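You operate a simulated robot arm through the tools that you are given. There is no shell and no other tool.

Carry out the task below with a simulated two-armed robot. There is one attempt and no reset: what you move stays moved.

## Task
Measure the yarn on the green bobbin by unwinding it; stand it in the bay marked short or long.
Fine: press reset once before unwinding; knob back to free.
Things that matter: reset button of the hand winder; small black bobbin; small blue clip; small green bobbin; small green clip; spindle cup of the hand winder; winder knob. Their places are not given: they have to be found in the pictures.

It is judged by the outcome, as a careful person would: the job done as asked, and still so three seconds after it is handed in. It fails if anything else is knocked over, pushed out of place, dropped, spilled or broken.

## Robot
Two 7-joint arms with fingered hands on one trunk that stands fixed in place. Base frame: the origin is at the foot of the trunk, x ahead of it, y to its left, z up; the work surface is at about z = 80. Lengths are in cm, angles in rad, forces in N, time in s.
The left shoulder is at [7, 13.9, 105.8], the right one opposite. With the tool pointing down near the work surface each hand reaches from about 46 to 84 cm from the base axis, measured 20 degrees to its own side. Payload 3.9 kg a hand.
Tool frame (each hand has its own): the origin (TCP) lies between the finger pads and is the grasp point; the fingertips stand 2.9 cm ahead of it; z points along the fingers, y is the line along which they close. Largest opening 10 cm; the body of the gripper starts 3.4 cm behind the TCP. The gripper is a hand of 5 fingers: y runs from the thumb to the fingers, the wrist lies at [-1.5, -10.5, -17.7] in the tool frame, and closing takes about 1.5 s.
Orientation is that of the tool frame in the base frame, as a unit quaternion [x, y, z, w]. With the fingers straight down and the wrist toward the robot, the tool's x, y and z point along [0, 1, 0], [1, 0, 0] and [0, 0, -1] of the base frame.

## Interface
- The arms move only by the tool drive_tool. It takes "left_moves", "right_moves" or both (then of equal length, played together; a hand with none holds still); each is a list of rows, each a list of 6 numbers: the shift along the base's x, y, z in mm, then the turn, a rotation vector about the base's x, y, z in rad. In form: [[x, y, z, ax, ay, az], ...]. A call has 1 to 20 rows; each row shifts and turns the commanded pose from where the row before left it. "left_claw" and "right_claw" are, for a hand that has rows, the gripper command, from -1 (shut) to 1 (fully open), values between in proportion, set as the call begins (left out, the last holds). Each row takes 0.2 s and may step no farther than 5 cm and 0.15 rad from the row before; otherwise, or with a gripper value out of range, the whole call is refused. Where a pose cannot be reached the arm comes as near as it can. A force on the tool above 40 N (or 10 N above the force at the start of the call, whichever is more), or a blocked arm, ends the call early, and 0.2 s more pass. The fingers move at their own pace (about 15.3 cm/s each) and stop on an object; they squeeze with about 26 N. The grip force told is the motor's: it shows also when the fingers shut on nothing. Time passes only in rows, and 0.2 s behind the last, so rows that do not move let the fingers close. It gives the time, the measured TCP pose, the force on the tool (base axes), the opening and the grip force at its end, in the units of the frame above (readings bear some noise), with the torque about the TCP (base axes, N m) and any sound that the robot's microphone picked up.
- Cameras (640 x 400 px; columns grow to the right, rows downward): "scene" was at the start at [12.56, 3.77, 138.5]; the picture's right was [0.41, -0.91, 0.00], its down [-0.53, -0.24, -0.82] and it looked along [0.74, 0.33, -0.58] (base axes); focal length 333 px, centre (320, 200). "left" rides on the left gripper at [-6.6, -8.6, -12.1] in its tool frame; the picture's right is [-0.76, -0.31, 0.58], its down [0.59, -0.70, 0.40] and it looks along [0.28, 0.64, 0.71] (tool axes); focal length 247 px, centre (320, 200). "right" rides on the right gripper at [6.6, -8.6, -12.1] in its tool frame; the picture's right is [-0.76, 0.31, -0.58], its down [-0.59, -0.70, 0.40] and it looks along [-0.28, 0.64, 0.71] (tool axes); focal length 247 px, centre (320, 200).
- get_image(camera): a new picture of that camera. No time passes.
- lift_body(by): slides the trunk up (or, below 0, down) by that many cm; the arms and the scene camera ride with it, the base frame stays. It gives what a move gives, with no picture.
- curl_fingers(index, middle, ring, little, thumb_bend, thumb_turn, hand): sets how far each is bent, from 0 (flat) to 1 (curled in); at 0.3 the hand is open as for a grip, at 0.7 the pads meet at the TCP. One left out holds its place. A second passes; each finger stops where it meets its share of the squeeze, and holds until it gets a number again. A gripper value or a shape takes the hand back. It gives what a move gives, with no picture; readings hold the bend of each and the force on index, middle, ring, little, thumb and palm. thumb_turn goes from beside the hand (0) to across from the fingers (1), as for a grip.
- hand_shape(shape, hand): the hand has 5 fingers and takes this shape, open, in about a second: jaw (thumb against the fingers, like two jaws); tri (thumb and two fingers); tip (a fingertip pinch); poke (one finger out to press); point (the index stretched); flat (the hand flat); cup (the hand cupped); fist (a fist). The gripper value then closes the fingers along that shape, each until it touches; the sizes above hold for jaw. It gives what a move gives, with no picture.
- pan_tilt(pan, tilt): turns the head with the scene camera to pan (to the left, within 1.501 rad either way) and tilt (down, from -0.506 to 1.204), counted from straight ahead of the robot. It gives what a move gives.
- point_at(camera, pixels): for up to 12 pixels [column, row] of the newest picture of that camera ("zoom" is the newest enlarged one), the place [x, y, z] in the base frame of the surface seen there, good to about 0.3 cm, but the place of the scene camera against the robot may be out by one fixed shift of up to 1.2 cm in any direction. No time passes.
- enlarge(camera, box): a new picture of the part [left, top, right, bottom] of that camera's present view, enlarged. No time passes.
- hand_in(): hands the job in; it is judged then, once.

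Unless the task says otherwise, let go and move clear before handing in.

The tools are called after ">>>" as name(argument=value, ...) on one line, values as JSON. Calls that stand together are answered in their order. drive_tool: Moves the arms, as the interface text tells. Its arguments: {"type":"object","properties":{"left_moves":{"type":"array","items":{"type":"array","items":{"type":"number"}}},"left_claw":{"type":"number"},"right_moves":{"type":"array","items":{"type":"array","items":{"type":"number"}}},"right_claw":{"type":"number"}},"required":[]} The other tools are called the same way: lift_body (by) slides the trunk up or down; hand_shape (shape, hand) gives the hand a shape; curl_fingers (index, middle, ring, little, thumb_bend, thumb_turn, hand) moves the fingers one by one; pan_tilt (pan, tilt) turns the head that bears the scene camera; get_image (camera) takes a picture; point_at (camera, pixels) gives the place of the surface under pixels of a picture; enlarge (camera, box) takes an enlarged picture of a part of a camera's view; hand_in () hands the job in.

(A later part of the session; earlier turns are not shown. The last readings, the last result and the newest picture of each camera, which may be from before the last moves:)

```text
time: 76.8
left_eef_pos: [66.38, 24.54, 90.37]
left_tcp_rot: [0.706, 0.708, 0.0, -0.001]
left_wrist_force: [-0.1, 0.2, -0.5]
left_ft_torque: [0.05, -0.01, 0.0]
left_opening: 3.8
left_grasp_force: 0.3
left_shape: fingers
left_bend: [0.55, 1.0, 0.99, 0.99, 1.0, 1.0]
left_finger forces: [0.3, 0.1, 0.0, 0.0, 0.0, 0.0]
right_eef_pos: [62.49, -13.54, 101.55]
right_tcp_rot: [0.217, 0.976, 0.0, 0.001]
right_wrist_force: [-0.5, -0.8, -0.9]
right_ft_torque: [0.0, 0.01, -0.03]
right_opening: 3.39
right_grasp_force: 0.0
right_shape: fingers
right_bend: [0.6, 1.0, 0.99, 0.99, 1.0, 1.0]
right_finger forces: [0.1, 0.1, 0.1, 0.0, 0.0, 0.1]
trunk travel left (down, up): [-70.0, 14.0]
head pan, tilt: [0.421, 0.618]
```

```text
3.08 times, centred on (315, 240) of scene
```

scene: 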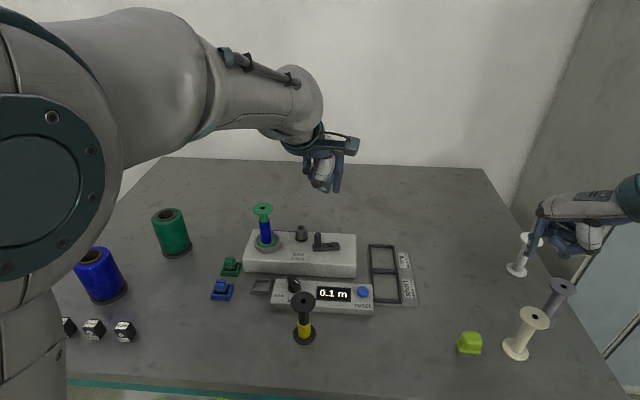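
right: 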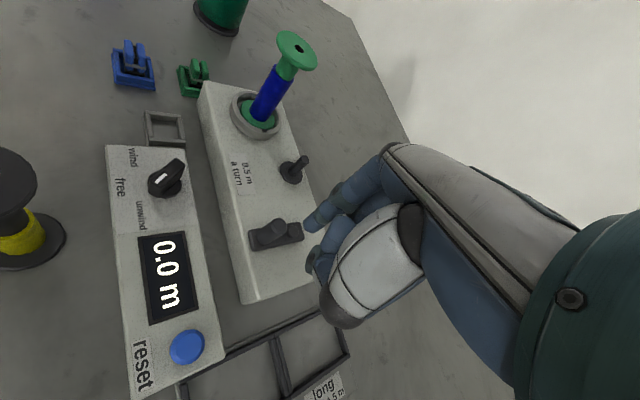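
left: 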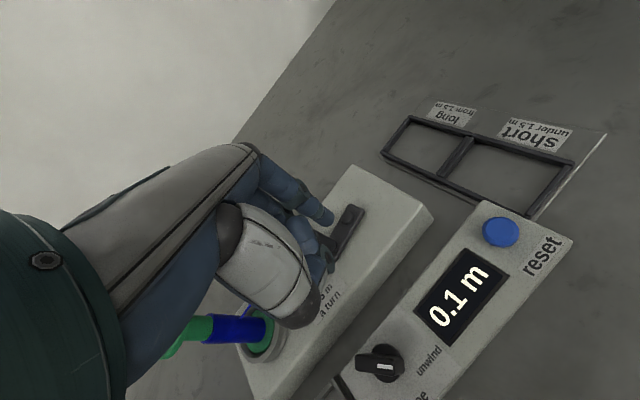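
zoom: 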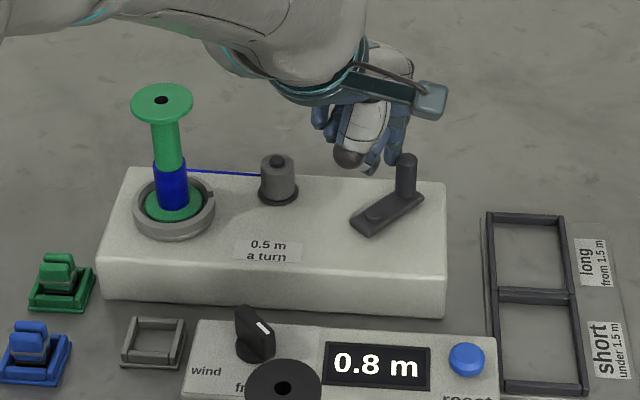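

0.8 m with yarn still left. Continuing another 300°.

>>> drive_tool(left_moves=[[-1.17, -8.88, 0, 0, 0, 0], [-3.43, -8.27, 0, 0, 0, 0], [-5.45, -7.1, 0, 0, 0, 0], [-7.1, -5.45, 0, 0, 0, 0], [-8.27, -3.43, 0, 0, 0, 0], [-8.88, -1.17, 0, 0, 0, 0], [-8.88, 1.17, 0, 0, 0, 0], [-8.27, 3.43, 0, 0, 0, 0], [-7.1, 5.45, 0, 0, 0, 0], [-5.45, 7.1, 0, 0, 0, 0], [-3.43, 8.27, 0, 0, 0, 0], [-1.17, 8.88, 0, 0, 0, 0], [1.17, 8.88, 0, 0, 0, 0], [3.43, 8.27, 0, 0, 0, 0], [5.45, 7.1, 0, 0, 0, 0], [7.1, 5.45, 0, 0, 0, 0], [8.27, 3.43, 0, 0, 0, 0], [8.88, 1.17, 0, 0, 0, 0], [8.88, -1.17, 0, 0, 0, 0], [8.27, -3.43, 0, 0, 0, 0]])

>>> enlarge(camera="scene", box=[235, 175, 395, 305])

>>> enlarge(camera="left", box=[220, 170, 400, 320])

```text
time: 81.0
left_eef_pos: [64.81, 27.41, 90.59]
left_tcp_rot: [0.705, 0.709, 0.0, 0.0]
left_wrist_force: [0.2, -0.4, 0.3]
left_ft_torque: [-0.02, -0.02, 0.03]
left_opening: 3.73
left_grasp_force: 0.4
left_shape: fingers
left_bend: [0.55, 1.0, 0.99, 0.99, 1.0, 1.0]
left_finger forces: [0.4, 0.0, 0.0, 0.0, 0.0, 0.0]
right_eef_pos: [62.46, -13.58, 101.62]
right_tcp_rot: [0.217, 0.976, 0.0, 0.002]
right_wrist_force: [0.3, -0.1, 0.2]
right_ft_torque: [0.0, 0.0, 0.0]
right_opening: 3.39
right_grasp_force: 0.1
right_shape: fingers
right_bend: [0.6, 1.0, 0.99, 0.99, 1.0, 1.0]
right_finger forces: [0.0, 0.1, 0.0, 0.0, 0.0, 0.0]
trunk travel left (down, up): [-70.0, 14.0]
head pan, tilt: [0.421, 0.618]
```

```text
3.08 times, centred on (315, 240) of scene
```

zoom: 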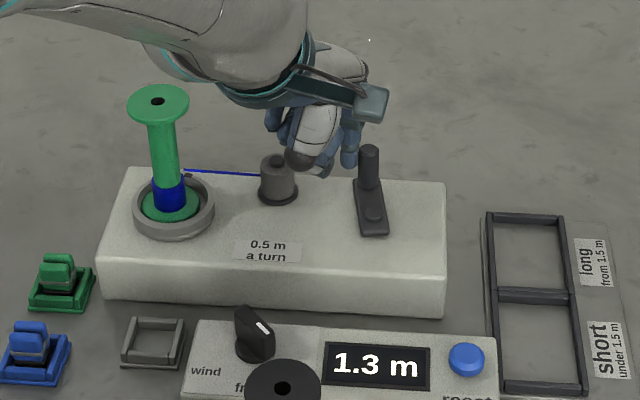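

```text
2.67 times, centred on (310, 245) of left
```

zoom: 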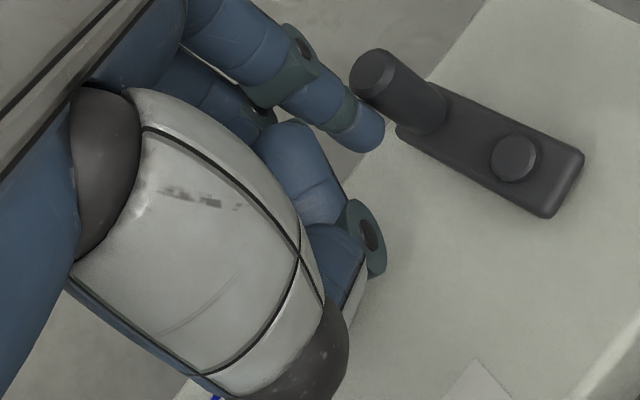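

1.3 m and a little yarn remains. I'll continue in smaller portions to watch for the end.

>>> drive_tool(left_moves=[[7.1, -5.45, 0, 0, 0, 0], [5.45, -7.1, 0, 0, 0, 0], [3.43, -8.27, 0, 0, 0, 0], [1.17, -8.88, 0, 0, 0, 0], [-1.17, -8.88, 0, 0, 0, 0], [-3.43, -8.27, 0, 0, 0, 0], [-5.45, -7.1, 0, 0, 0, 0], [-7.1, -5.45, 0, 0, 0, 0], [-8.27, -3.43, 0, 0, 0, 0], [-8.88, -1.17, 0, 0, 0, 0], [-8.88, 1.17, 0, 0, 0, 0], [-8.27, 3.43, 0, 0, 0, 0]])

>>> enlarge(camera="scene", box=[235, 175, 395, 305])

```text
time: 83.6
left_eef_pos: [61.23, 21.5, 90.45]
left_tcp_rot: [0.705, 0.709, 0.0, 0.0]
left_wrist_force: [0.3, -0.3, 0.8]
left_ft_torque: [0.0, -0.02, 0.04]
left_opening: 3.78
left_grasp_force: 0.1
left_shape: fingers
left_bend: [0.55, 1.0, 0.99, 0.99, 1.0, 1.0]
left_finger forces: [0.5, 0.0, 0.0, 0.0, 0.1, 0.0]
right_eef_pos: [62.35, -13.56, 101.68]
right_tcp_rot: [0.216, 0.976, -0.001, 0.001]
right_wrist_force: [-0.5, -0.2, -0.5]
right_ft_torque: [0.01, -0.02, 0.0]
right_opening: 3.41
right_grasp_force: 0.1
right_shape: fingers
right_bend: [0.6, 1.0, 0.99, 0.99, 1.0, 1.0]
right_finger forces: [0.0, 0.0, 0.1, 0.0, 0.1, 0.0]
trunk travel left (down, up): [-70.0, 14.0]
head pan, tilt: [0.421, 0.618]
```

```text
3.08 times, centred on (315, 240) of scene
```

zoom: 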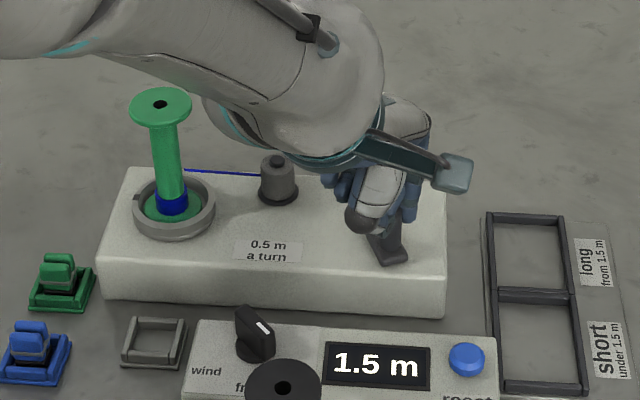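

1.5 m shown and a bit of blue yarn is still on the bobbin. Continuing.

>>> drive_tool(left_moves=[[-7.1, 5.45, 0, 0, 0, 0], [-5.45, 7.1, 0, 0, 0, 0], [-3.43, 8.27, 0, 0, 0, 0], [-1.17, 8.88, 0, 0, 0, 0], [1.17, 8.88, 0, 0, 0, 0], [3.43, 8.27, 0, 0, 0, 0], [5.45, 7.1, 0, 0, 0, 0], [7.1, 5.45, 0, 0, 0, 0], [8.27, 3.43, 0, 0, 0, 0], [8.88, 1.17, 0, 0, 0, 0], [8.88, -1.17, 0, 0, 0, 0], [8.27, -3.43, 0, 0, 0, 0]])

>>> enlarge(camera="scene", box=[235, 175, 395, 305])

```text
time: 86.2
left_eef_pos: [64.88, 27.54, 90.39]
left_tcp_rot: [0.705, 0.709, 0.0, 0.0]
left_wrist_force: [-0.2, 0.7, 0.5]
left_ft_torque: [0.02, -0.01, 0.02]
left_opening: 3.71
left_grasp_force: 0.4
left_shape: fingers
left_bend: [0.55, 1.0, 0.99, 0.99, 1.0, 1.0]
left_finger forces: [0.5, 0.0, 0.0, 0.1, 0.0, 0.1]
right_eef_pos: [62.58, -13.6, 101.44]
right_tcp_rot: [0.216, 0.976, 0.0, 0.0]
right_wrist_force: [0.8, 0.4, -0.4]
right_ft_torque: [0.01, 0.0, 0.0]
right_opening: 3.41
right_grasp_force: 0.0
right_shape: fingers
right_bend: [0.6, 1.0, 0.99, 0.99, 1.0, 1.0]
right_finger forces: [0.0, 0.0, 0.0, 0.0, 0.0, 0.0]
trunk travel left (down, up): [-70.0, 14.0]
head pan, tilt: [0.421, 0.618]
```

```text
3.08 times, centred on (315, 240) of scene
```

zoom: 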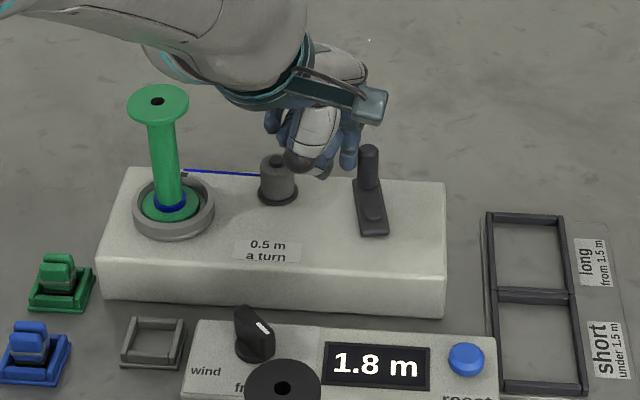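

1.8 m (long already), with a last thin band of yarn. I'll unwind to the end.

>>> drive_tool(left_moves=[[7.1, -5.45, 0, 0, 0, 0], [5.45, -7.1, 0, 0, 0, 0], [3.43, -8.27, 0, 0, 0, 0], [1.17, -8.88, 0, 0, 0, 0], [-1.17, -8.88, 0, 0, 0, 0], [-3.43, -8.27, 0, 0, 0, 0], [-5.45, -7.1, 0, 0, 0, 0], [-7.1, -5.45, 0, 0, 0, 0], [-8.27, -3.43, 0, 0, 0, 0], [-8.88, -1.17, 0, 0, 0, 0], [-8.88, 1.17, 0, 0, 0, 0], [-8.27, 3.43, 0, 0, 0, 0]])

>>> enlarge(camera="scene", box=[235, 175, 395, 305])

```text
time: 88.8
left_eef_pos: [61.13, 21.56, 90.49]
left_tcp_rot: [0.705, 0.709, 0.0, 0.0]
left_wrist_force: [0.7, 0.0, 0.4]
left_ft_torque: [-0.02, 0.01, -0.04]
left_opening: 3.79
left_grasp_force: 0.4
left_shape: fingers
left_bend: [0.54, 1.0, 0.99, 0.99, 1.0, 1.0]
left_finger forces: [0.5, 0.0, 0.1, 0.0, 0.1, 0.0]
right_eef_pos: [62.47, -13.53, 101.72]
right_tcp_rot: [0.217, 0.976, 0.0, 0.001]
right_wrist_force: [-0.3, 0.9, -0.2]
right_ft_torque: [0.02, -0.01, -0.02]
right_opening: 3.4
right_grasp_force: 0.1
right_shape: fingers
right_bend: [0.6, 1.0, 0.99, 0.99, 1.0, 1.0]
right_finger forces: [0.0, 0.1, 0.0, 0.1, 0.0, 0.0]
trunk travel left (down, up): [-70.0, 14.0]
head pan, tilt: [0.421, 0.618]
```

```text
3.08 times, centred on (315, 240) of scene
```

zoom: 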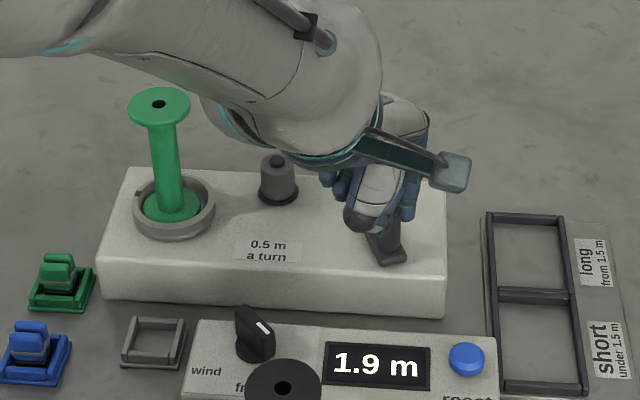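

The bobbin is bare, yarn line gone, counter stands at 1.9 m → "long". I'll stop cranking, lift the finger away, and go back to the knob to set it to free.

>>> drive_tool(left_moves=[[5, -3, 20, 0, 0, 0], [0, 0, 35, 0, 0, 0], [0, 0, 35, 0, 0, 0], [-30, 20, 20, 0, 0, -0.09], [-30, 25, 0, 0, 0, -0.085], [-30, 25, 0, 0, 0, 0], [-30, 20, 0, 0, 0, 0], [0, 0, 0, 0, 0, 0]])

>>> get_image(camera="left")

>>> get_image(camera="scene")

```text
time: 90.6
left_eef_pos: [49.63, 30.08, 101.23]
left_tcp_rot: [0.765, 0.644, 0.0, 0.0]
left_wrist_force: [0.3, -0.5, 0.0]
left_ft_torque: [-0.01, 0.03, -0.01]
left_opening: 3.75
left_grasp_force: 0.0
left_shape: fingers
left_bend: [0.55, 1.0, 0.99, 0.99, 1.0, 1.0]
left_finger forces: [0.0, 0.0, 0.0, 0.0, 0.1, 0.0]
right_eef_pos: [62.47, -13.56, 101.53]
right_tcp_rot: [0.218, 0.976, 0.0, 0.0]
right_wrist_force: [0.0, 0.5, 0.5]
right_ft_torque: [-0.01, 0.02, 0.01]
right_opening: 3.42
right_grasp_force: 0.0
right_shape: fingers
right_bend: [0.6, 1.0, 0.99, 0.99, 1.0, 1.0]
right_finger forces: [0.0, 0.1, 0.0, 0.0, 0.0, 0.0]
trunk travel left (down, up): [-70.0, 14.0]
head pan, tilt: [0.421, 0.618]
```

```text
taken
```

left: 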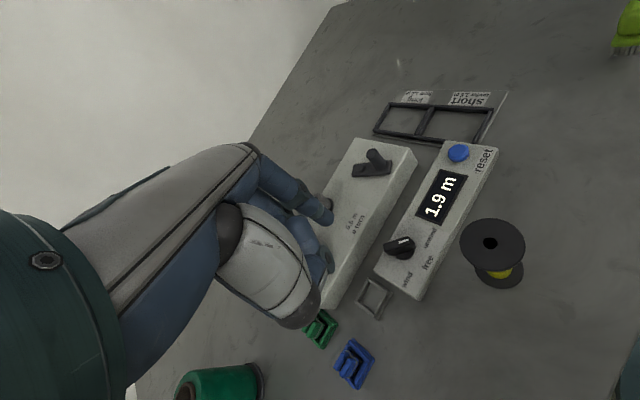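

```text
taken
```

scene: 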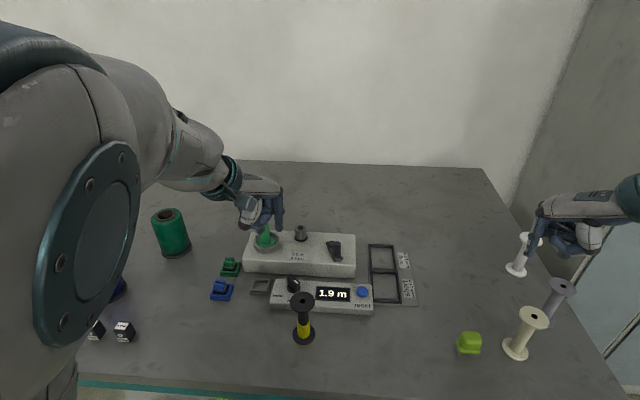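

Good pose above the knob. Quick re-measure of the knob ridge from this view before pushing it back.

>>> enlarge(camera="left", box=[350, 200, 450, 300])

>>> point_at(camera="zoom", pixels=[[215, 165], [270, 158], [155, 172], [255, 155], [190, 180], [300, 170]])

```text
4.00 times, centred on (400, 250) of left
```

zoom: 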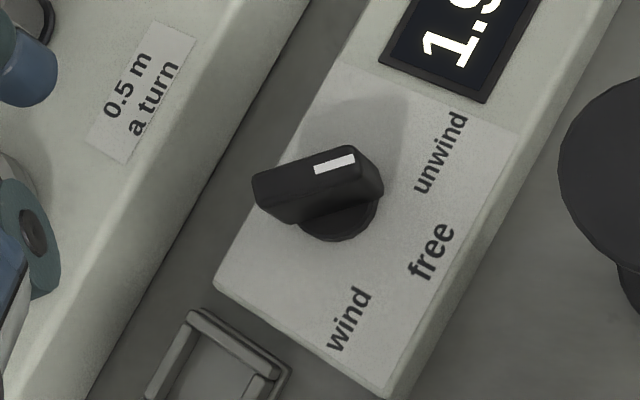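

```text
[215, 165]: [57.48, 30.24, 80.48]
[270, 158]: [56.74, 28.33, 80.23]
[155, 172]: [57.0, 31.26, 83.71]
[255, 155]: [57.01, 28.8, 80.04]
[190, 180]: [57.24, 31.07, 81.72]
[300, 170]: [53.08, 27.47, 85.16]
```

>>> point_at(camera="zoom", pixels=[[265, 185], [278, 178], [360, 155], [370, 160], [335, 163], [310, 175], [280, 205], [345, 235], [365, 175]])

```text
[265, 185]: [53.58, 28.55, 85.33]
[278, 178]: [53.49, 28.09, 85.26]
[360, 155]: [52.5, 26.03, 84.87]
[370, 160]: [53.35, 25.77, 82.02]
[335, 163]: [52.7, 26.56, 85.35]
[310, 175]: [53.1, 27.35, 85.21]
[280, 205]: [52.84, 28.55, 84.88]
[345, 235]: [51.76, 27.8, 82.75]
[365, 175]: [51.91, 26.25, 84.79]
```

Ridge centre (52.85,27.4), pointing ~246°. I'll lower the fingertip to (51.4,29.3), on the robot side of the ridge's rear end.

>>> drive_tool(left_moves=[[-3, 4, -10, 0, 0, 0], [0, 0, -40, 0, 0, 0], [0, 0, -40, 0, 0, 0], [0, 0, -40, 0, 0, 0], [0, 0, -19, 0, 0, 0], [0, 0, 0, 0, 0, 0]])

>>> enlarge(camera="left", box=[260, 160, 420, 290])

>>> enlarge(camera="scene", box=[230, 240, 350, 330])

```text
time: 92.0
left_eef_pos: [49.73, 30.66, 86.59]
left_tcp_rot: [0.765, 0.644, 0.001, -0.001]
left_wrist_force: [0.1, -0.2, 0.4]
left_ft_torque: [0.02, 0.01, 0.0]
left_opening: 3.74
left_grasp_force: 0.0
left_shape: fingers
left_bend: [0.55, 1.0, 0.99, 0.99, 1.0, 1.0]
left_finger forces: [0.1, 0.1, 0.1, 0.0, 0.1, 0.1]
right_eef_pos: [62.43, -13.52, 101.73]
right_tcp_rot: [0.216, 0.976, 0.0, 0.0]
right_wrist_force: [0.1, -0.1, -0.3]
right_ft_torque: [0.04, 0.02, 0.0]
right_opening: 3.39
right_grasp_force: 0.0
right_shape: fingers
right_bend: [0.6, 1.0, 0.99, 0.99, 1.0, 1.0]
right_finger forces: [0.0, 0.0, 0.0, 0.1, 0.0, 0.0]
trunk travel left (down, up): [-70.0, 14.0]
head pan, tilt: [0.421, 0.618]
```

```text
3.08 times, centred on (340, 225) of left
```

zoom: 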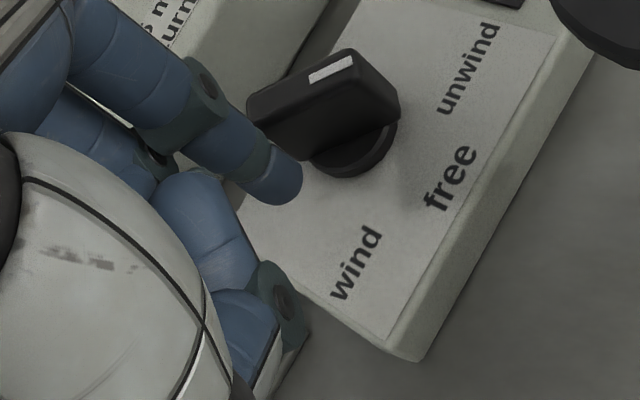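

```text
4.44 times, centred on (290, 285) of scene
```

zoom: 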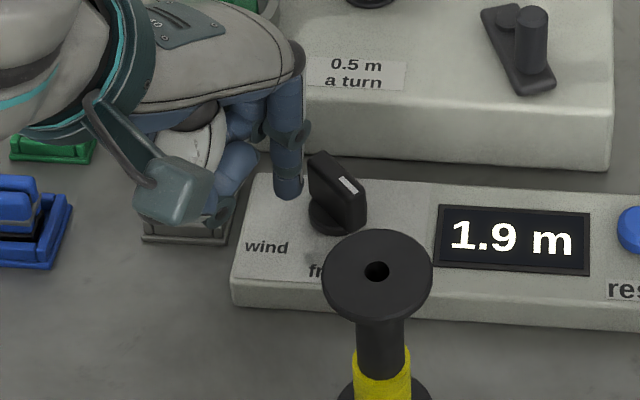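

Fingertip is just beside the ridge's rear end. I'll push in +x in small steps and check.

>>> drive_tool(left_moves=[[2, -2, -2, 0, 0, 0], [3, -1, 0, 0, 0, 0], [3, -1, 0, 0, 0, 0], [2, 0, 0, 0, 0, 0], [0, 0, 0, 0, 0, 0]])

>>> enlarge(camera="left", box=[260, 160, 420, 290])

>>> enlarge(camera="scene", box=[250, 255, 330, 315])

```text
time: 93.2
left_eef_pos: [50.48, 30.19, 86.52]
left_tcp_rot: [0.765, 0.644, 0.0, 0.0]
left_wrist_force: [-1.9, 1.3, 0.8]
left_ft_torque: [-0.01, 0.05, -0.06]
left_opening: 3.5
left_grasp_force: 1.7
left_shape: fingers
left_bend: [0.58, 1.0, 0.99, 0.99, 1.0, 1.0]
left_finger forces: [2.9, 0.0, 0.0, 0.0, 0.0, 0.0]
right_eef_pos: [62.39, -13.58, 101.49]
right_tcp_rot: [0.216, 0.976, 0.0, 0.001]
right_wrist_force: [-0.8, -0.3, 0.5]
right_ft_torque: [0.0, 0.02, -0.02]
right_opening: 3.39
right_grasp_force: 0.0
right_shape: fingers
right_bend: [0.6, 1.0, 0.99, 0.99, 1.0, 1.0]
right_finger forces: [0.0, 0.1, 0.0, 0.1, 0.1, 0.1]
trunk travel left (down, up): [-70.0, 14.0]
head pan, tilt: [0.421, 0.618]
```

```text
3.08 times, centred on (340, 225) of left
```

zoom: 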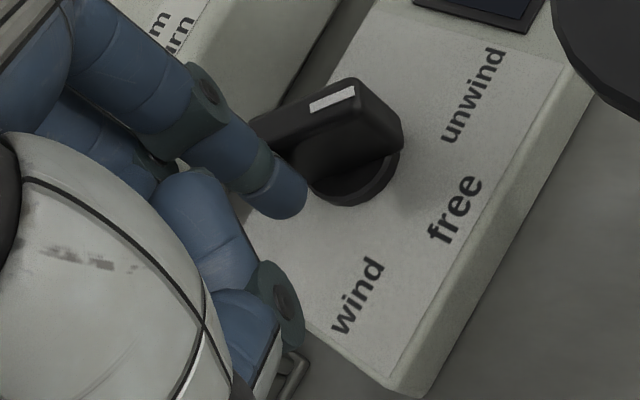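

```text
6.67 times, centred on (290, 285) of scene
```

zoom: 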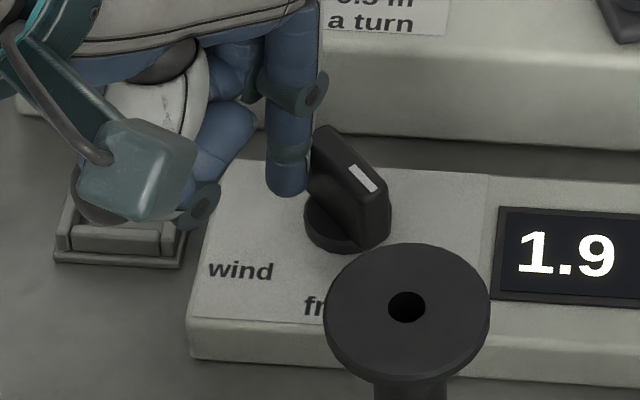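

Contact with 2.9 N but the knob hasn't moved yet (detent). Pushing a bit more.

>>> drive_tool(left_moves=[[2, -0.5, 0, 0, 0, 0], [2, -0.5, 0, 0, 0, 0], [2, -0.5, 0, 0, 0, 0], [0, 0, 0, 0, 0, 0]])

>>> enlarge(camera="left", box=[260, 160, 420, 290])

>>> enlarge(camera="scene", box=[250, 255, 330, 315])

```text
time: 94.2
left_eef_pos: [51.12, 30.05, 86.65]
left_tcp_rot: [0.765, 0.644, 0.0, 0.0]
left_wrist_force: [-0.5, 0.0, 0.3]
left_ft_torque: [0.0, -0.01, -0.02]
left_opening: 3.73
left_grasp_force: 0.2
left_shape: fingers
left_bend: [0.55, 1.0, 0.99, 0.99, 1.0, 1.0]
left_finger forces: [0.5, 0.1, 0.0, 0.0, 0.1, 0.1]
right_eef_pos: [62.4, -13.63, 101.55]
right_tcp_rot: [0.216, 0.976, 0.0, 0.0]
right_wrist_force: [0.1, 1.1, 0.2]
right_ft_torque: [0.0, 0.01, 0.01]
right_opening: 3.39
right_grasp_force: 0.0
right_shape: fingers
right_bend: [0.6, 1.0, 0.99, 0.99, 1.0, 1.0]
right_finger forces: [0.1, 0.0, 0.0, 0.0, 0.0, 0.0]
trunk travel left (down, up): [-70.0, 14.0]
head pan, tilt: [0.421, 0.618]
```

```text
3.08 times, centred on (340, 225) of left
```

zoom: 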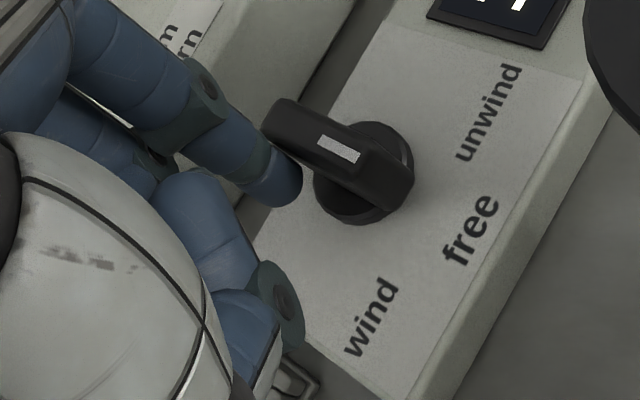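

```text
6.67 times, centred on (290, 285) of scene
```

zoom: 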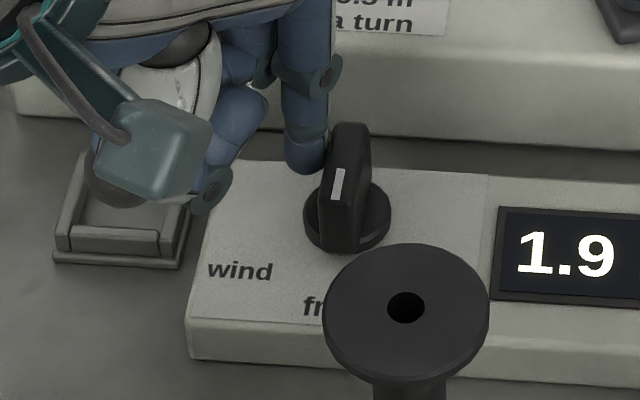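

The knob snapped to the free position. I'll back the finger away and verify the pointer.

>>> drive_tool(left_moves=[[-6, 4, 0, 0, 0, 0], [-6, 8, 5, 0, 0, 0], [0, 10, 30, 0, 0, 0], [0, 10, 40, 0, 0, 0], [0, 10, 40, 0, 0, 0], [0, 0, 0, 0, 0, 0]])

>>> get_image(camera="left")

>>> enlarge(camera="scene", box=[260, 265, 340, 325])

>>> enlarge(camera="left", box=[360, 180, 480, 290])

```text
time: 95.6
left_eef_pos: [49.65, 34.24, 97.8]
left_tcp_rot: [0.765, 0.644, 0.0, 0.0]
left_wrist_force: [0.0, -0.4, 0.0]
left_ft_torque: [-0.04, -0.01, 0.01]
left_opening: 3.76
left_grasp_force: 0.1
left_shape: fingers
left_bend: [0.55, 1.0, 0.99, 0.99, 1.0, 1.0]
left_finger forces: [0.1, 0.0, 0.0, 0.0, 0.0, 0.0]
right_eef_pos: [62.41, -13.59, 101.66]
right_tcp_rot: [0.216, 0.976, -0.001, 0.001]
right_wrist_force: [0.1, -0.2, 0.0]
right_ft_torque: [-0.02, -0.01, -0.01]
right_opening: 3.39
right_grasp_force: 0.0
right_shape: fingers
right_bend: [0.6, 1.0, 0.99, 0.99, 1.0, 1.0]
right_finger forces: [0.1, 0.0, 0.1, 0.1, 0.0, 0.0]
trunk travel left (down, up): [-70.0, 14.0]
head pan, tilt: [0.421, 0.618]
```

```text
taken
```

left: 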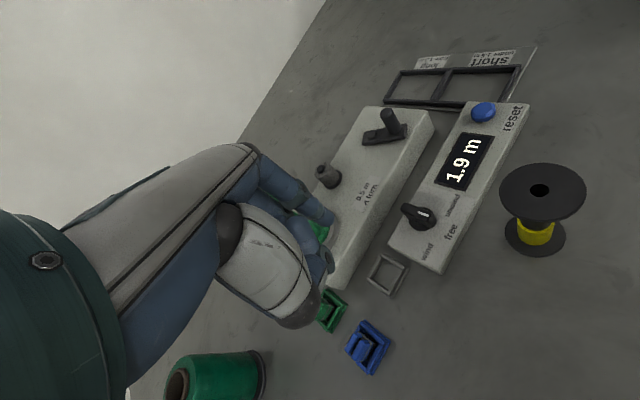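

```text
6.67 times, centred on (300, 295) of scene
```

zoom: 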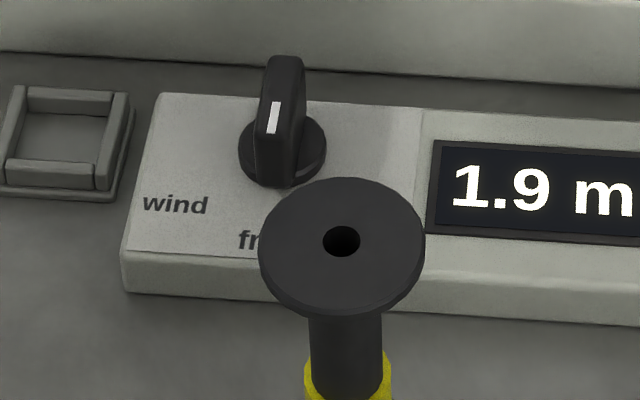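

```text
3.64 times, centred on (420, 235) of left
```

zoom: 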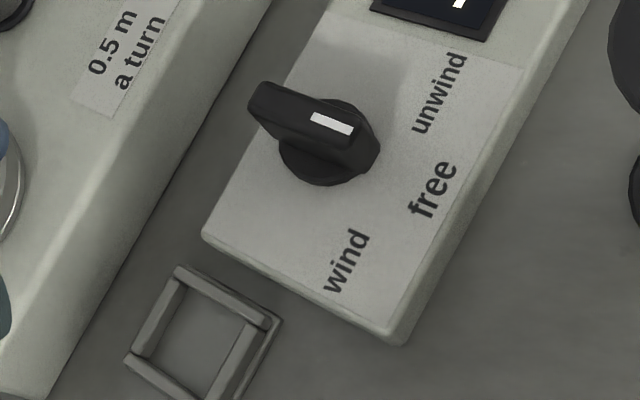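

The pointer matches its original free position exactly. Now I'll raise the left hand, return it to the jaw shape, and measure the "long" bay.

>>> drive_tool(left_moves=[[0, 10, 45, 0, 0, 0], [0, 0, 45, 0, 0, 0], [0, 0, 0, 0, 0, 0]])

>>> hand_shape(hand="left", shape="jaw")

>>> get_image(camera="scene")

>>> enlarge(camera="scene", box=[355, 235, 425, 310])

>>> point_at(camera="zoom", pixels=[[235, 65], [330, 65], [350, 180], [240, 180], [290, 120], [365, 345], [245, 345], [300, 260], [300, 185], [270, 300]])

```text
time: 96.4
left_eef_pos: [49.87, 35.3, 106.77]
left_tcp_rot: [0.765, 0.644, 0.001, 0.001]
left_wrist_force: [0.5, 0.6, 0.6]
left_ft_torque: [0.0, -0.03, -0.02]
left_opening: 3.73
left_grasp_force: 0.1
left_shape: fingers
left_bend: [0.55, 1.0, 0.99, 0.99, 1.0, 1.0]
left_finger forces: [0.0, 0.1, 0.0, 0.1, 0.1, 0.1]
right_eef_pos: [62.5, -13.57, 101.57]
right_tcp_rot: [0.216, 0.976, -0.001, 0.001]
right_wrist_force: [-0.3, 0.9, 0.3]
right_ft_torque: [-0.01, 0.0, 0.0]
right_opening: 3.39
right_grasp_force: 0.0
right_shape: fingers
right_bend: [0.6, 1.0, 0.99, 0.99, 1.0, 1.0]
right_finger forces: [0.0, 0.1, 0.1, 0.0, 0.1, 0.0]
trunk travel left (down, up): [-70.0, 14.0]
head pan, tilt: [0.421, 0.618]
```

```text
time: 97.3
left_eef_pos: [49.8, 35.23, 106.84]
left_tcp_rot: [0.765, 0.645, 0.0, 0.0]
left_wrist_force: [-0.8, -0.4, -0.4]
left_ft_torque: [-0.01, -0.03, 0.0]
left_opening: 9.98
left_grasp_force: 0.0
left_shape: jaw
left_bend: [0.3, 0.3, 0.3, 0.3, 0.3, 0.98]
left_finger forces: [0.1, 0.0, 0.0, 0.1, 0.1, 0.0]
right_eef_pos: [62.45, -13.57, 101.61]
right_tcp_rot: [0.217, 0.976, 0.0, 0.001]
right_wrist_force: [0.3, -1.0, -0.6]
right_ft_torque: [0.04, 0.03, -0.01]
right_opening: 3.38
right_grasp_force: 0.2
right_shape: fingers
right_bend: [0.6, 1.0, 0.99, 0.99, 1.0, 1.0]
right_finger forces: [0.0, 0.0, 0.1, 0.1, 0.1, 0.1]
trunk travel left (down, up): [-70.0, 14.0]
head pan, tilt: [0.421, 0.618]
```

```text
taken
```

scene: 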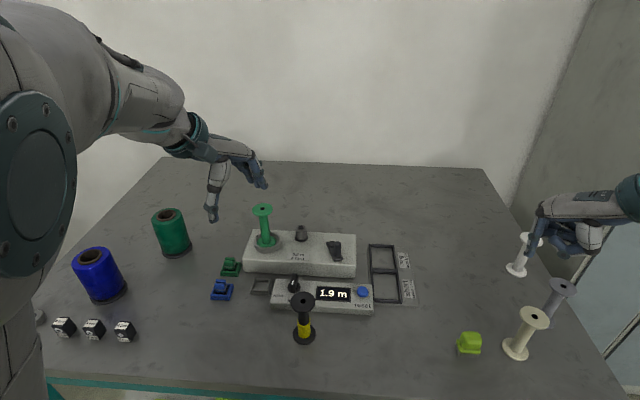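

```text
5.33 times, centred on (390, 272) of scene
```

zoom: 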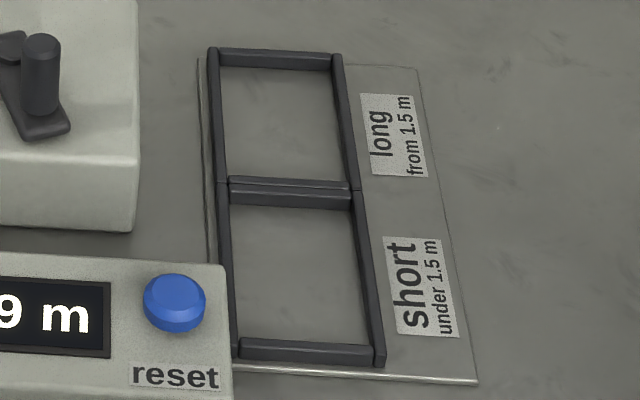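

```text
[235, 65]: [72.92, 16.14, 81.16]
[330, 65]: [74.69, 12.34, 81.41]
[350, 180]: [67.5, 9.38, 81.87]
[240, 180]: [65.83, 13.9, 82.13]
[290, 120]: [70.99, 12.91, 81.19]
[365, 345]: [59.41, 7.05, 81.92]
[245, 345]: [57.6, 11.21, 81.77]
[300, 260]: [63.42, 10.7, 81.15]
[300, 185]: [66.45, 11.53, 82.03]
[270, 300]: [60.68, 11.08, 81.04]
```

The "long" cell centre is ≈(71.1,12.9), about 5 cm wide and yawed 18°, so placement must be careful. Now I'll go above the bobbin, reproducing the tilted pose I released it with.

>>> drive_tool(left_moves=[[30, 8, 0, 0, 0, 0], [35, 8, 0, 0, 0, 0], [38, 8, 0, 0.08, 0.0175, 0], [0, 0, 0, 0.08, 0.0175, 0], [0, 0, 0, 0, 0, 0], [0, 0, 0, 0, 0, 0]], left_claw=0.55)

>>> get_image(camera="left")

>>> enlarge(camera="left", box=[280, 180, 440, 320])

>>> enlarge(camera="scene", box=[215, 130, 315, 265])

```text
time: 98.7
left_eef_pos: [60.64, 37.71, 107.04]
left_tcp_rot: [0.762, 0.642, 0.038, -0.072]
left_wrist_force: [0.4, -0.6, 0.9]
left_ft_torque: [0.02, 0.02, -0.03]
left_opening: 7.78
left_grasp_force: 0.0
left_shape: jaw
left_bend: [0.38, 0.33, 0.25, 0.38, 0.3, 0.99]
left_finger forces: [0.0, 0.0, 0.0, 0.1, 0.0, 0.0]
right_eef_pos: [62.38, -13.52, 101.58]
right_tcp_rot: [0.217, 0.976, 0.0, 0.0]
right_wrist_force: [0.1, -0.1, -0.8]
right_ft_torque: [0.0, 0.01, 0.01]
right_opening: 3.41
right_grasp_force: 0.1
right_shape: fingers
right_bend: [0.6, 1.0, 0.99, 0.99, 1.0, 1.0]
right_finger forces: [0.0, 0.0, 0.1, 0.0, 0.0, 0.1]
trunk travel left (down, up): [-70.0, 14.0]
head pan, tilt: [0.421, 0.618]
```

```text
taken
```

left: 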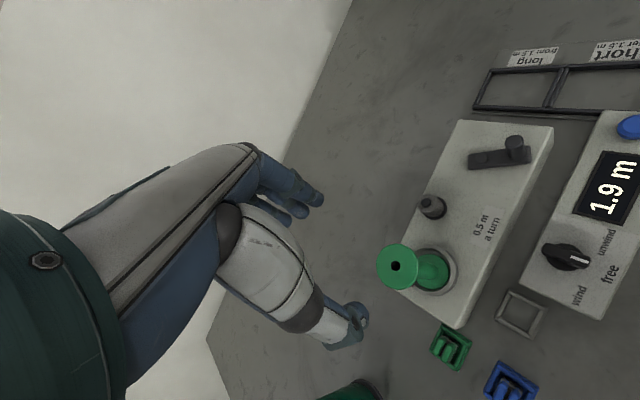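

```text
2.86 times, centred on (360, 250) of left
```

zoom: 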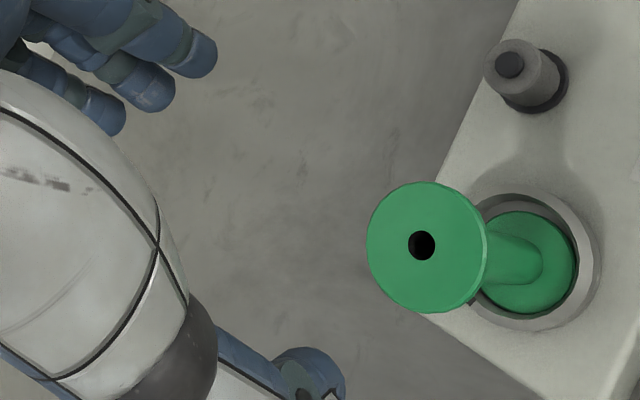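

```text
2.96 times, centred on (265, 198) of scene
```

zoom: 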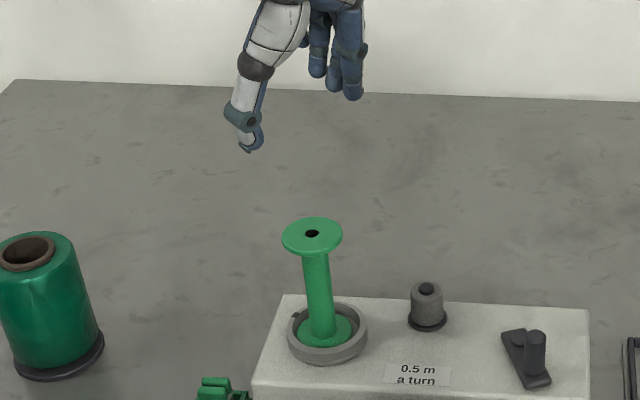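

The bare bobbin stands in the cup. I'll measure the top flange centre from here.

>>> point_at(camera="left", pixels=[[380, 266], [414, 266], [397, 249], [397, 284], [388, 257], [406, 275]])

```text
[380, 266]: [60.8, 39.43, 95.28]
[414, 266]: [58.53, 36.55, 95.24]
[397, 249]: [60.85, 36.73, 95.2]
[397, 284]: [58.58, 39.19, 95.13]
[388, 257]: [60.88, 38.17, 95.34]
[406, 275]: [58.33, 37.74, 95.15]
```

>>> drive_tool(left_moves=[[0, 0, 0, 0, 0, 0]])

>>> drive_tool(left_moves=[[0, 0, 0, 0, 0, 0]])

```text
time: 99.1
left_eef_pos: [60.6, 37.6, 106.92]
left_tcp_rot: [0.762, 0.642, 0.037, -0.072]
left_wrist_force: [-0.9, 0.3, -0.7]
left_ft_torque: [-0.01, -0.01, 0.0]
left_opening: 7.77
left_grasp_force: 0.0
left_shape: jaw
left_bend: [0.38, 0.33, 0.25, 0.38, 0.3, 0.99]
left_finger forces: [0.0, 0.1, 0.0, 0.1, 0.0, 0.0]
right_eef_pos: [62.52, -13.58, 101.58]
right_tcp_rot: [0.216, 0.976, -0.001, 0.001]
right_wrist_force: [0.0, -0.6, 0.3]
right_ft_torque: [-0.02, 0.02, 0.01]
right_opening: 3.37
right_grasp_force: 0.0
right_shape: fingers
right_bend: [0.6, 1.0, 0.99, 0.99, 1.0, 1.0]
right_finger forces: [0.0, 0.0, 0.0, 0.1, 0.0, 0.1]
trunk travel left (down, up): [-70.0, 14.0]
head pan, tilt: [0.421, 0.618]
```

```text
time: 99.5
left_eef_pos: [60.69, 37.83, 107.07]
left_tcp_rot: [0.762, 0.642, 0.038, -0.072]
left_wrist_force: [-0.5, -0.4, 0.2]
left_ft_torque: [0.03, -0.01, -0.03]
left_opening: 7.8
left_grasp_force: 0.1
left_shape: jaw
left_bend: [0.38, 0.33, 0.25, 0.38, 0.3, 0.99]
left_finger forces: [0.0, 0.0, 0.0, 0.1, 0.1, 0.0]
right_eef_pos: [62.38, -13.68, 101.45]
right_tcp_rot: [0.217, 0.976, 0.0, 0.001]
right_wrist_force: [0.0, -0.5, 0.1]
right_ft_torque: [0.0, -0.01, 0.0]
right_opening: 3.42
right_grasp_force: 0.1
right_shape: fingers
right_bend: [0.6, 1.0, 0.99, 0.99, 1.0, 1.0]
right_finger forces: [0.0, 0.1, 0.0, 0.0, 0.0, 0.1]
trunk travel left (down, up): [-70.0, 14.0]
head pan, tilt: [0.421, 0.618]
```

TCP averages (60.64,37.71); I'll shift (−8,+3) mm and descend to z≈99.5, then re-measure.

>>> drive_tool(left_moves=[[-8, 3, -25, 0, 0, 0], [0, 0, -30, 0, 0, 0], [0, 0, -20, 0, 0, 0], [0, 0, 0, 0, 0, 0], [0, 0, 0, 0, 0, 0]])

>>> get_image(camera="left")

>>> enlarge(camera="left", box=[260, 170, 420, 310])

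>>> enlarge(camera="scene", box=[215, 150, 315, 285])

```text
time: 100.7
left_eef_pos: [59.52, 38.05, 99.56]
left_tcp_rot: [0.762, 0.642, 0.038, -0.072]
left_wrist_force: [-0.6, -0.4, -1.0]
left_ft_torque: [-0.03, 0.0, 0.01]
left_opening: 7.78
left_grasp_force: 0.1
left_shape: jaw
left_bend: [0.38, 0.33, 0.25, 0.38, 0.3, 0.99]
left_finger forces: [0.0, 0.1, 0.0, 0.1, 0.0, 0.1]
right_eef_pos: [62.41, -13.59, 101.61]
right_tcp_rot: [0.216, 0.976, 0.0, 0.0]
right_wrist_force: [-0.2, 0.3, -0.5]
right_ft_torque: [0.0, 0.02, 0.01]
right_opening: 3.41
right_grasp_force: 0.0
right_shape: fingers
right_bend: [0.6, 1.0, 0.99, 0.99, 1.0, 1.0]
right_finger forces: [0.0, 0.0, 0.1, 0.0, 0.0, 0.1]
trunk travel left (down, up): [-70.0, 14.0]
head pan, tilt: [0.421, 0.618]
```

```text
taken
```

left: 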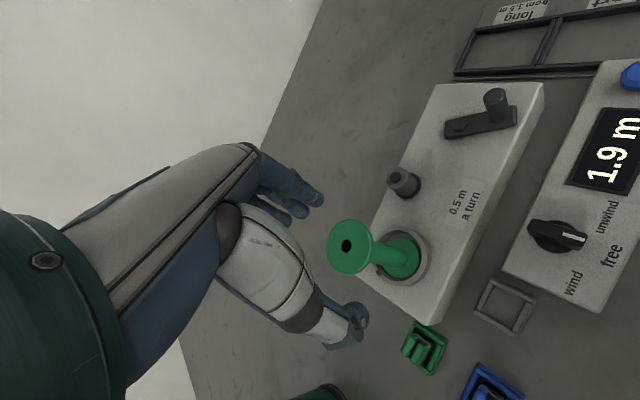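

```text
2.86 times, centred on (340, 240) of left
```

zoom: 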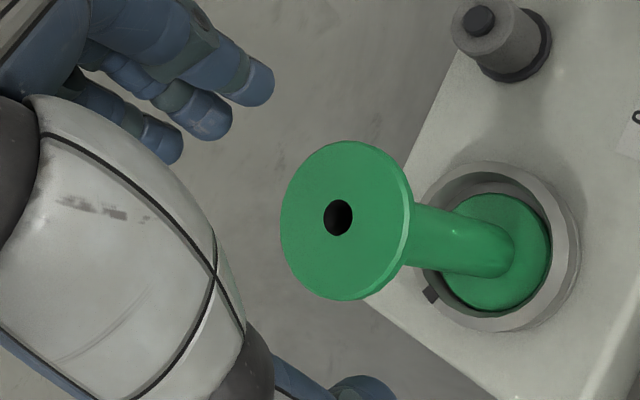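

```text
2.96 times, centred on (265, 218) of scene
```

zoom: 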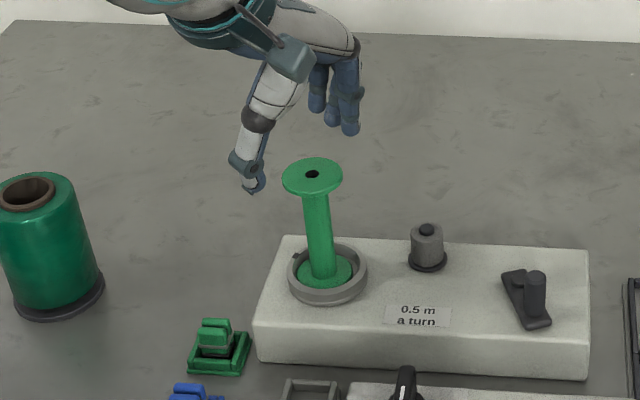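

>>> point_at(camera="left", pixels=[[332, 247], [365, 247], [348, 229], [348, 266], [338, 237], [358, 257]])

>>> drive_tool(left_moves=[[0, 0, 0, 0, 0, 0]])

```text
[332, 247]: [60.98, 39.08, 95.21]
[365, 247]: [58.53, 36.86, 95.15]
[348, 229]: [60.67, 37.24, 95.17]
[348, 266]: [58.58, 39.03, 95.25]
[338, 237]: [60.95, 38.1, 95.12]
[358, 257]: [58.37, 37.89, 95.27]
```

```text
time: 101.1
left_eef_pos: [59.57, 37.94, 99.5]
left_tcp_rot: [0.762, 0.642, 0.037, -0.072]
left_wrist_force: [0.1, -0.4, 1.0]
left_ft_torque: [-0.03, 0.01, 0.01]
left_opening: 7.81
left_grasp_force: 0.0
left_shape: jaw
left_bend: [0.38, 0.33, 0.25, 0.38, 0.3, 0.99]
left_finger forces: [0.1, 0.0, 0.1, 0.0, 0.0, 0.1]
right_eef_pos: [62.33, -13.61, 101.69]
right_tcp_rot: [0.217, 0.976, -0.001, 0.001]
right_wrist_force: [0.5, 0.7, 0.3]
right_ft_torque: [-0.03, 0.04, 0.0]
right_opening: 3.41
right_grasp_force: 0.0
right_shape: fingers
right_bend: [0.6, 1.0, 0.99, 0.99, 1.0, 1.0]
right_finger forces: [0.0, 0.0, 0.0, 0.0, 0.1, 0.0]
trunk travel left (down, up): [-70.0, 14.0]
head pan, tilt: [0.421, 0.618]
```

Flange centre (59.7,38.0); I'll shift (+4,+1) mm and descend to the grasp height z≈93.9.

>>> drive_tool(left_moves=[[4, 1, -14, 0, 0, 0], [0, 0, -14, 0, 0, 0], [0, 0, -14, 0, 0, 0], [0, 0, -13, 0, 0, 0], [0, 0, 0, 0, 0, 0]])

>>> get_image(camera="left")

>>> enlarge(camera="scene", box=[215, 170, 315, 285])

```text
time: 102.3
left_eef_pos: [59.61, 38.21, 94.01]
left_tcp_rot: [0.763, 0.641, 0.039, -0.073]
left_wrist_force: [-0.2, -0.4, 0.1]
left_ft_torque: [0.0, 0.0, 0.0]
left_opening: 7.78
left_grasp_force: 0.1
left_shape: jaw
left_bend: [0.38, 0.33, 0.25, 0.38, 0.3, 0.99]
left_finger forces: [0.0, 0.1, 0.0, 0.0, 0.0, 0.1]
right_eef_pos: [62.39, -13.51, 101.6]
right_tcp_rot: [0.216, 0.976, 0.0, 0.002]
right_wrist_force: [-0.6, 0.3, -0.1]
right_ft_torque: [0.02, -0.02, -0.01]
right_opening: 3.4
right_grasp_force: 0.0
right_shape: fingers
right_bend: [0.6, 1.0, 0.99, 0.99, 1.0, 1.0]
right_finger forces: [0.0, 0.0, 0.0, 0.0, 0.0, 0.0]
trunk travel left (down, up): [-70.0, 14.0]
head pan, tilt: [0.421, 0.618]
```

```text
taken
```

left: 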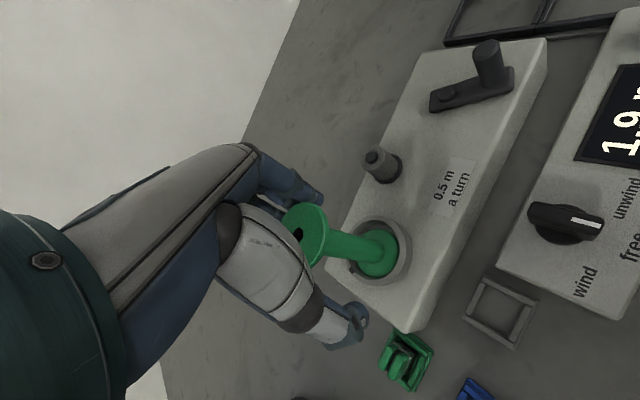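

```text
3.48 times, centred on (265, 228) of scene
```

zoom: 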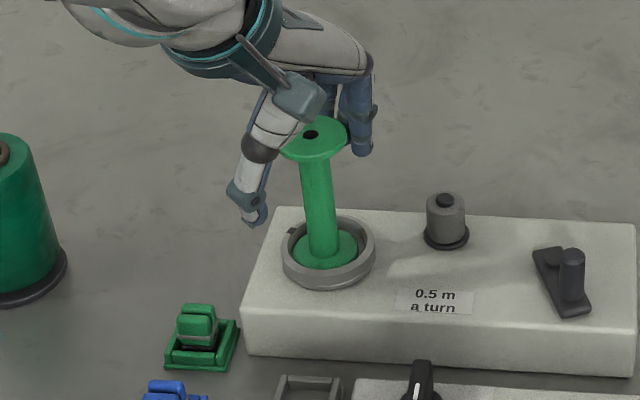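

The flange hole at left px (297,235) matches where it was in the earlier grip. Closing the hand.

>>> drive_tool(left_moves=[[0, 0, 0, 0, 0, 0], [0, 0, 0, 0, 0, 0], [0, 0, 0, 0, 0, 0]], left_claw=0.0)

>>> drive_tool(left_moves=[[0, 0, 0, 0, 0, 0], [0, 0, 0, 0, 0, 0], [0, 0, 0, 0, 0, 0], [0, 0, 0, 0, 0, 0], [0, 0, 0, 0, 0, 0], [0, 0, 0, 0, 0, 0], [0, 0, 0, 0, 0, 0]], left_claw=-1)

>>> get_image(camera="left")

>>> enlarge(camera="scene", box=[215, 170, 315, 285])

```text
time: 103.1
left_eef_pos: [59.79, 38.26, 94.08]
left_tcp_rot: [0.761, 0.643, 0.039, -0.072]
left_wrist_force: [-0.6, -0.2, -0.6]
left_ft_torque: [-0.01, 0.02, 0.0]
left_opening: 5.0
left_grasp_force: 0.1
left_shape: jaw
left_bend: [0.41, 0.42, 0.74, 0.48, 0.35, 1.0]
left_finger forces: [0.0, 0.0, 0.0, 0.0, 0.1, 0.1]
right_eef_pos: [62.41, -13.55, 101.57]
right_tcp_rot: [0.216, 0.976, -0.001, 0.0]
right_wrist_force: [0.0, -0.2, -0.9]
right_ft_torque: [0.02, -0.03, 0.02]
right_opening: 3.4
right_grasp_force: 0.1
right_shape: fingers
right_bend: [0.6, 1.0, 0.99, 0.99, 1.0, 1.0]
right_finger forces: [0.0, 0.0, 0.0, 0.0, 0.1, 0.0]
trunk travel left (down, up): [-70.0, 14.0]
head pan, tilt: [0.421, 0.618]
```

```text
time: 104.7
left_eef_pos: [59.66, 38.18, 94.04]
left_tcp_rot: [0.762, 0.642, 0.038, -0.072]
left_wrist_force: [0.5, 0.9, -0.4]
left_ft_torque: [0.04, -0.05, 0.0]
left_opening: 1.86
left_grasp_force: 26.4
left_shape: jaw
left_bend: [0.55, 0.71, 0.7, 0.7, 0.76, 1.0]
left_finger forces: [18.0, 5.3, 0.0, 0.0, 21.6, 0.1]
right_eef_pos: [62.52, -13.63, 101.63]
right_tcp_rot: [0.217, 0.976, 0.0, 0.001]
right_wrist_force: [0.0, 0.2, 0.4]
right_ft_torque: [0.0, -0.01, 0.03]
right_opening: 3.43
right_grasp_force: 0.0
right_shape: fingers
right_bend: [0.6, 1.0, 0.99, 0.99, 1.0, 1.0]
right_finger forces: [0.0, 0.0, 0.0, 0.0, 0.0, 0.0]
trunk travel left (down, up): [-70.0, 14.0]
head pan, tilt: [0.421, 0.618]
```

```text
taken
```

left: 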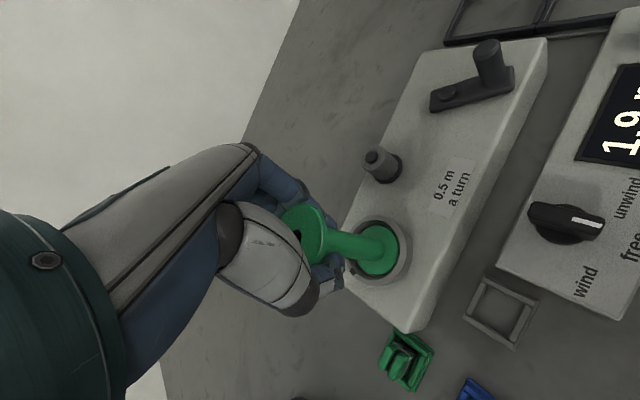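

```text
3.48 times, centred on (265, 228) of scene
```

zoom: 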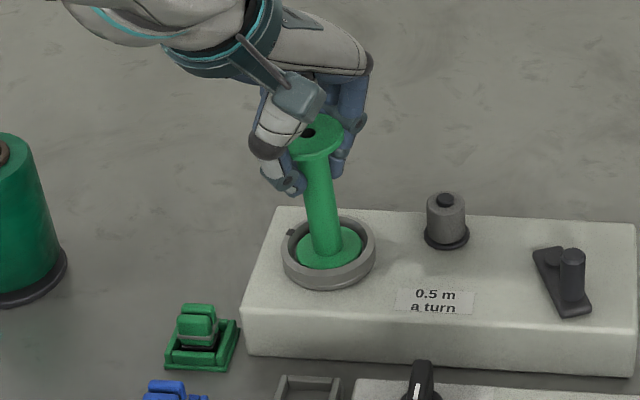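

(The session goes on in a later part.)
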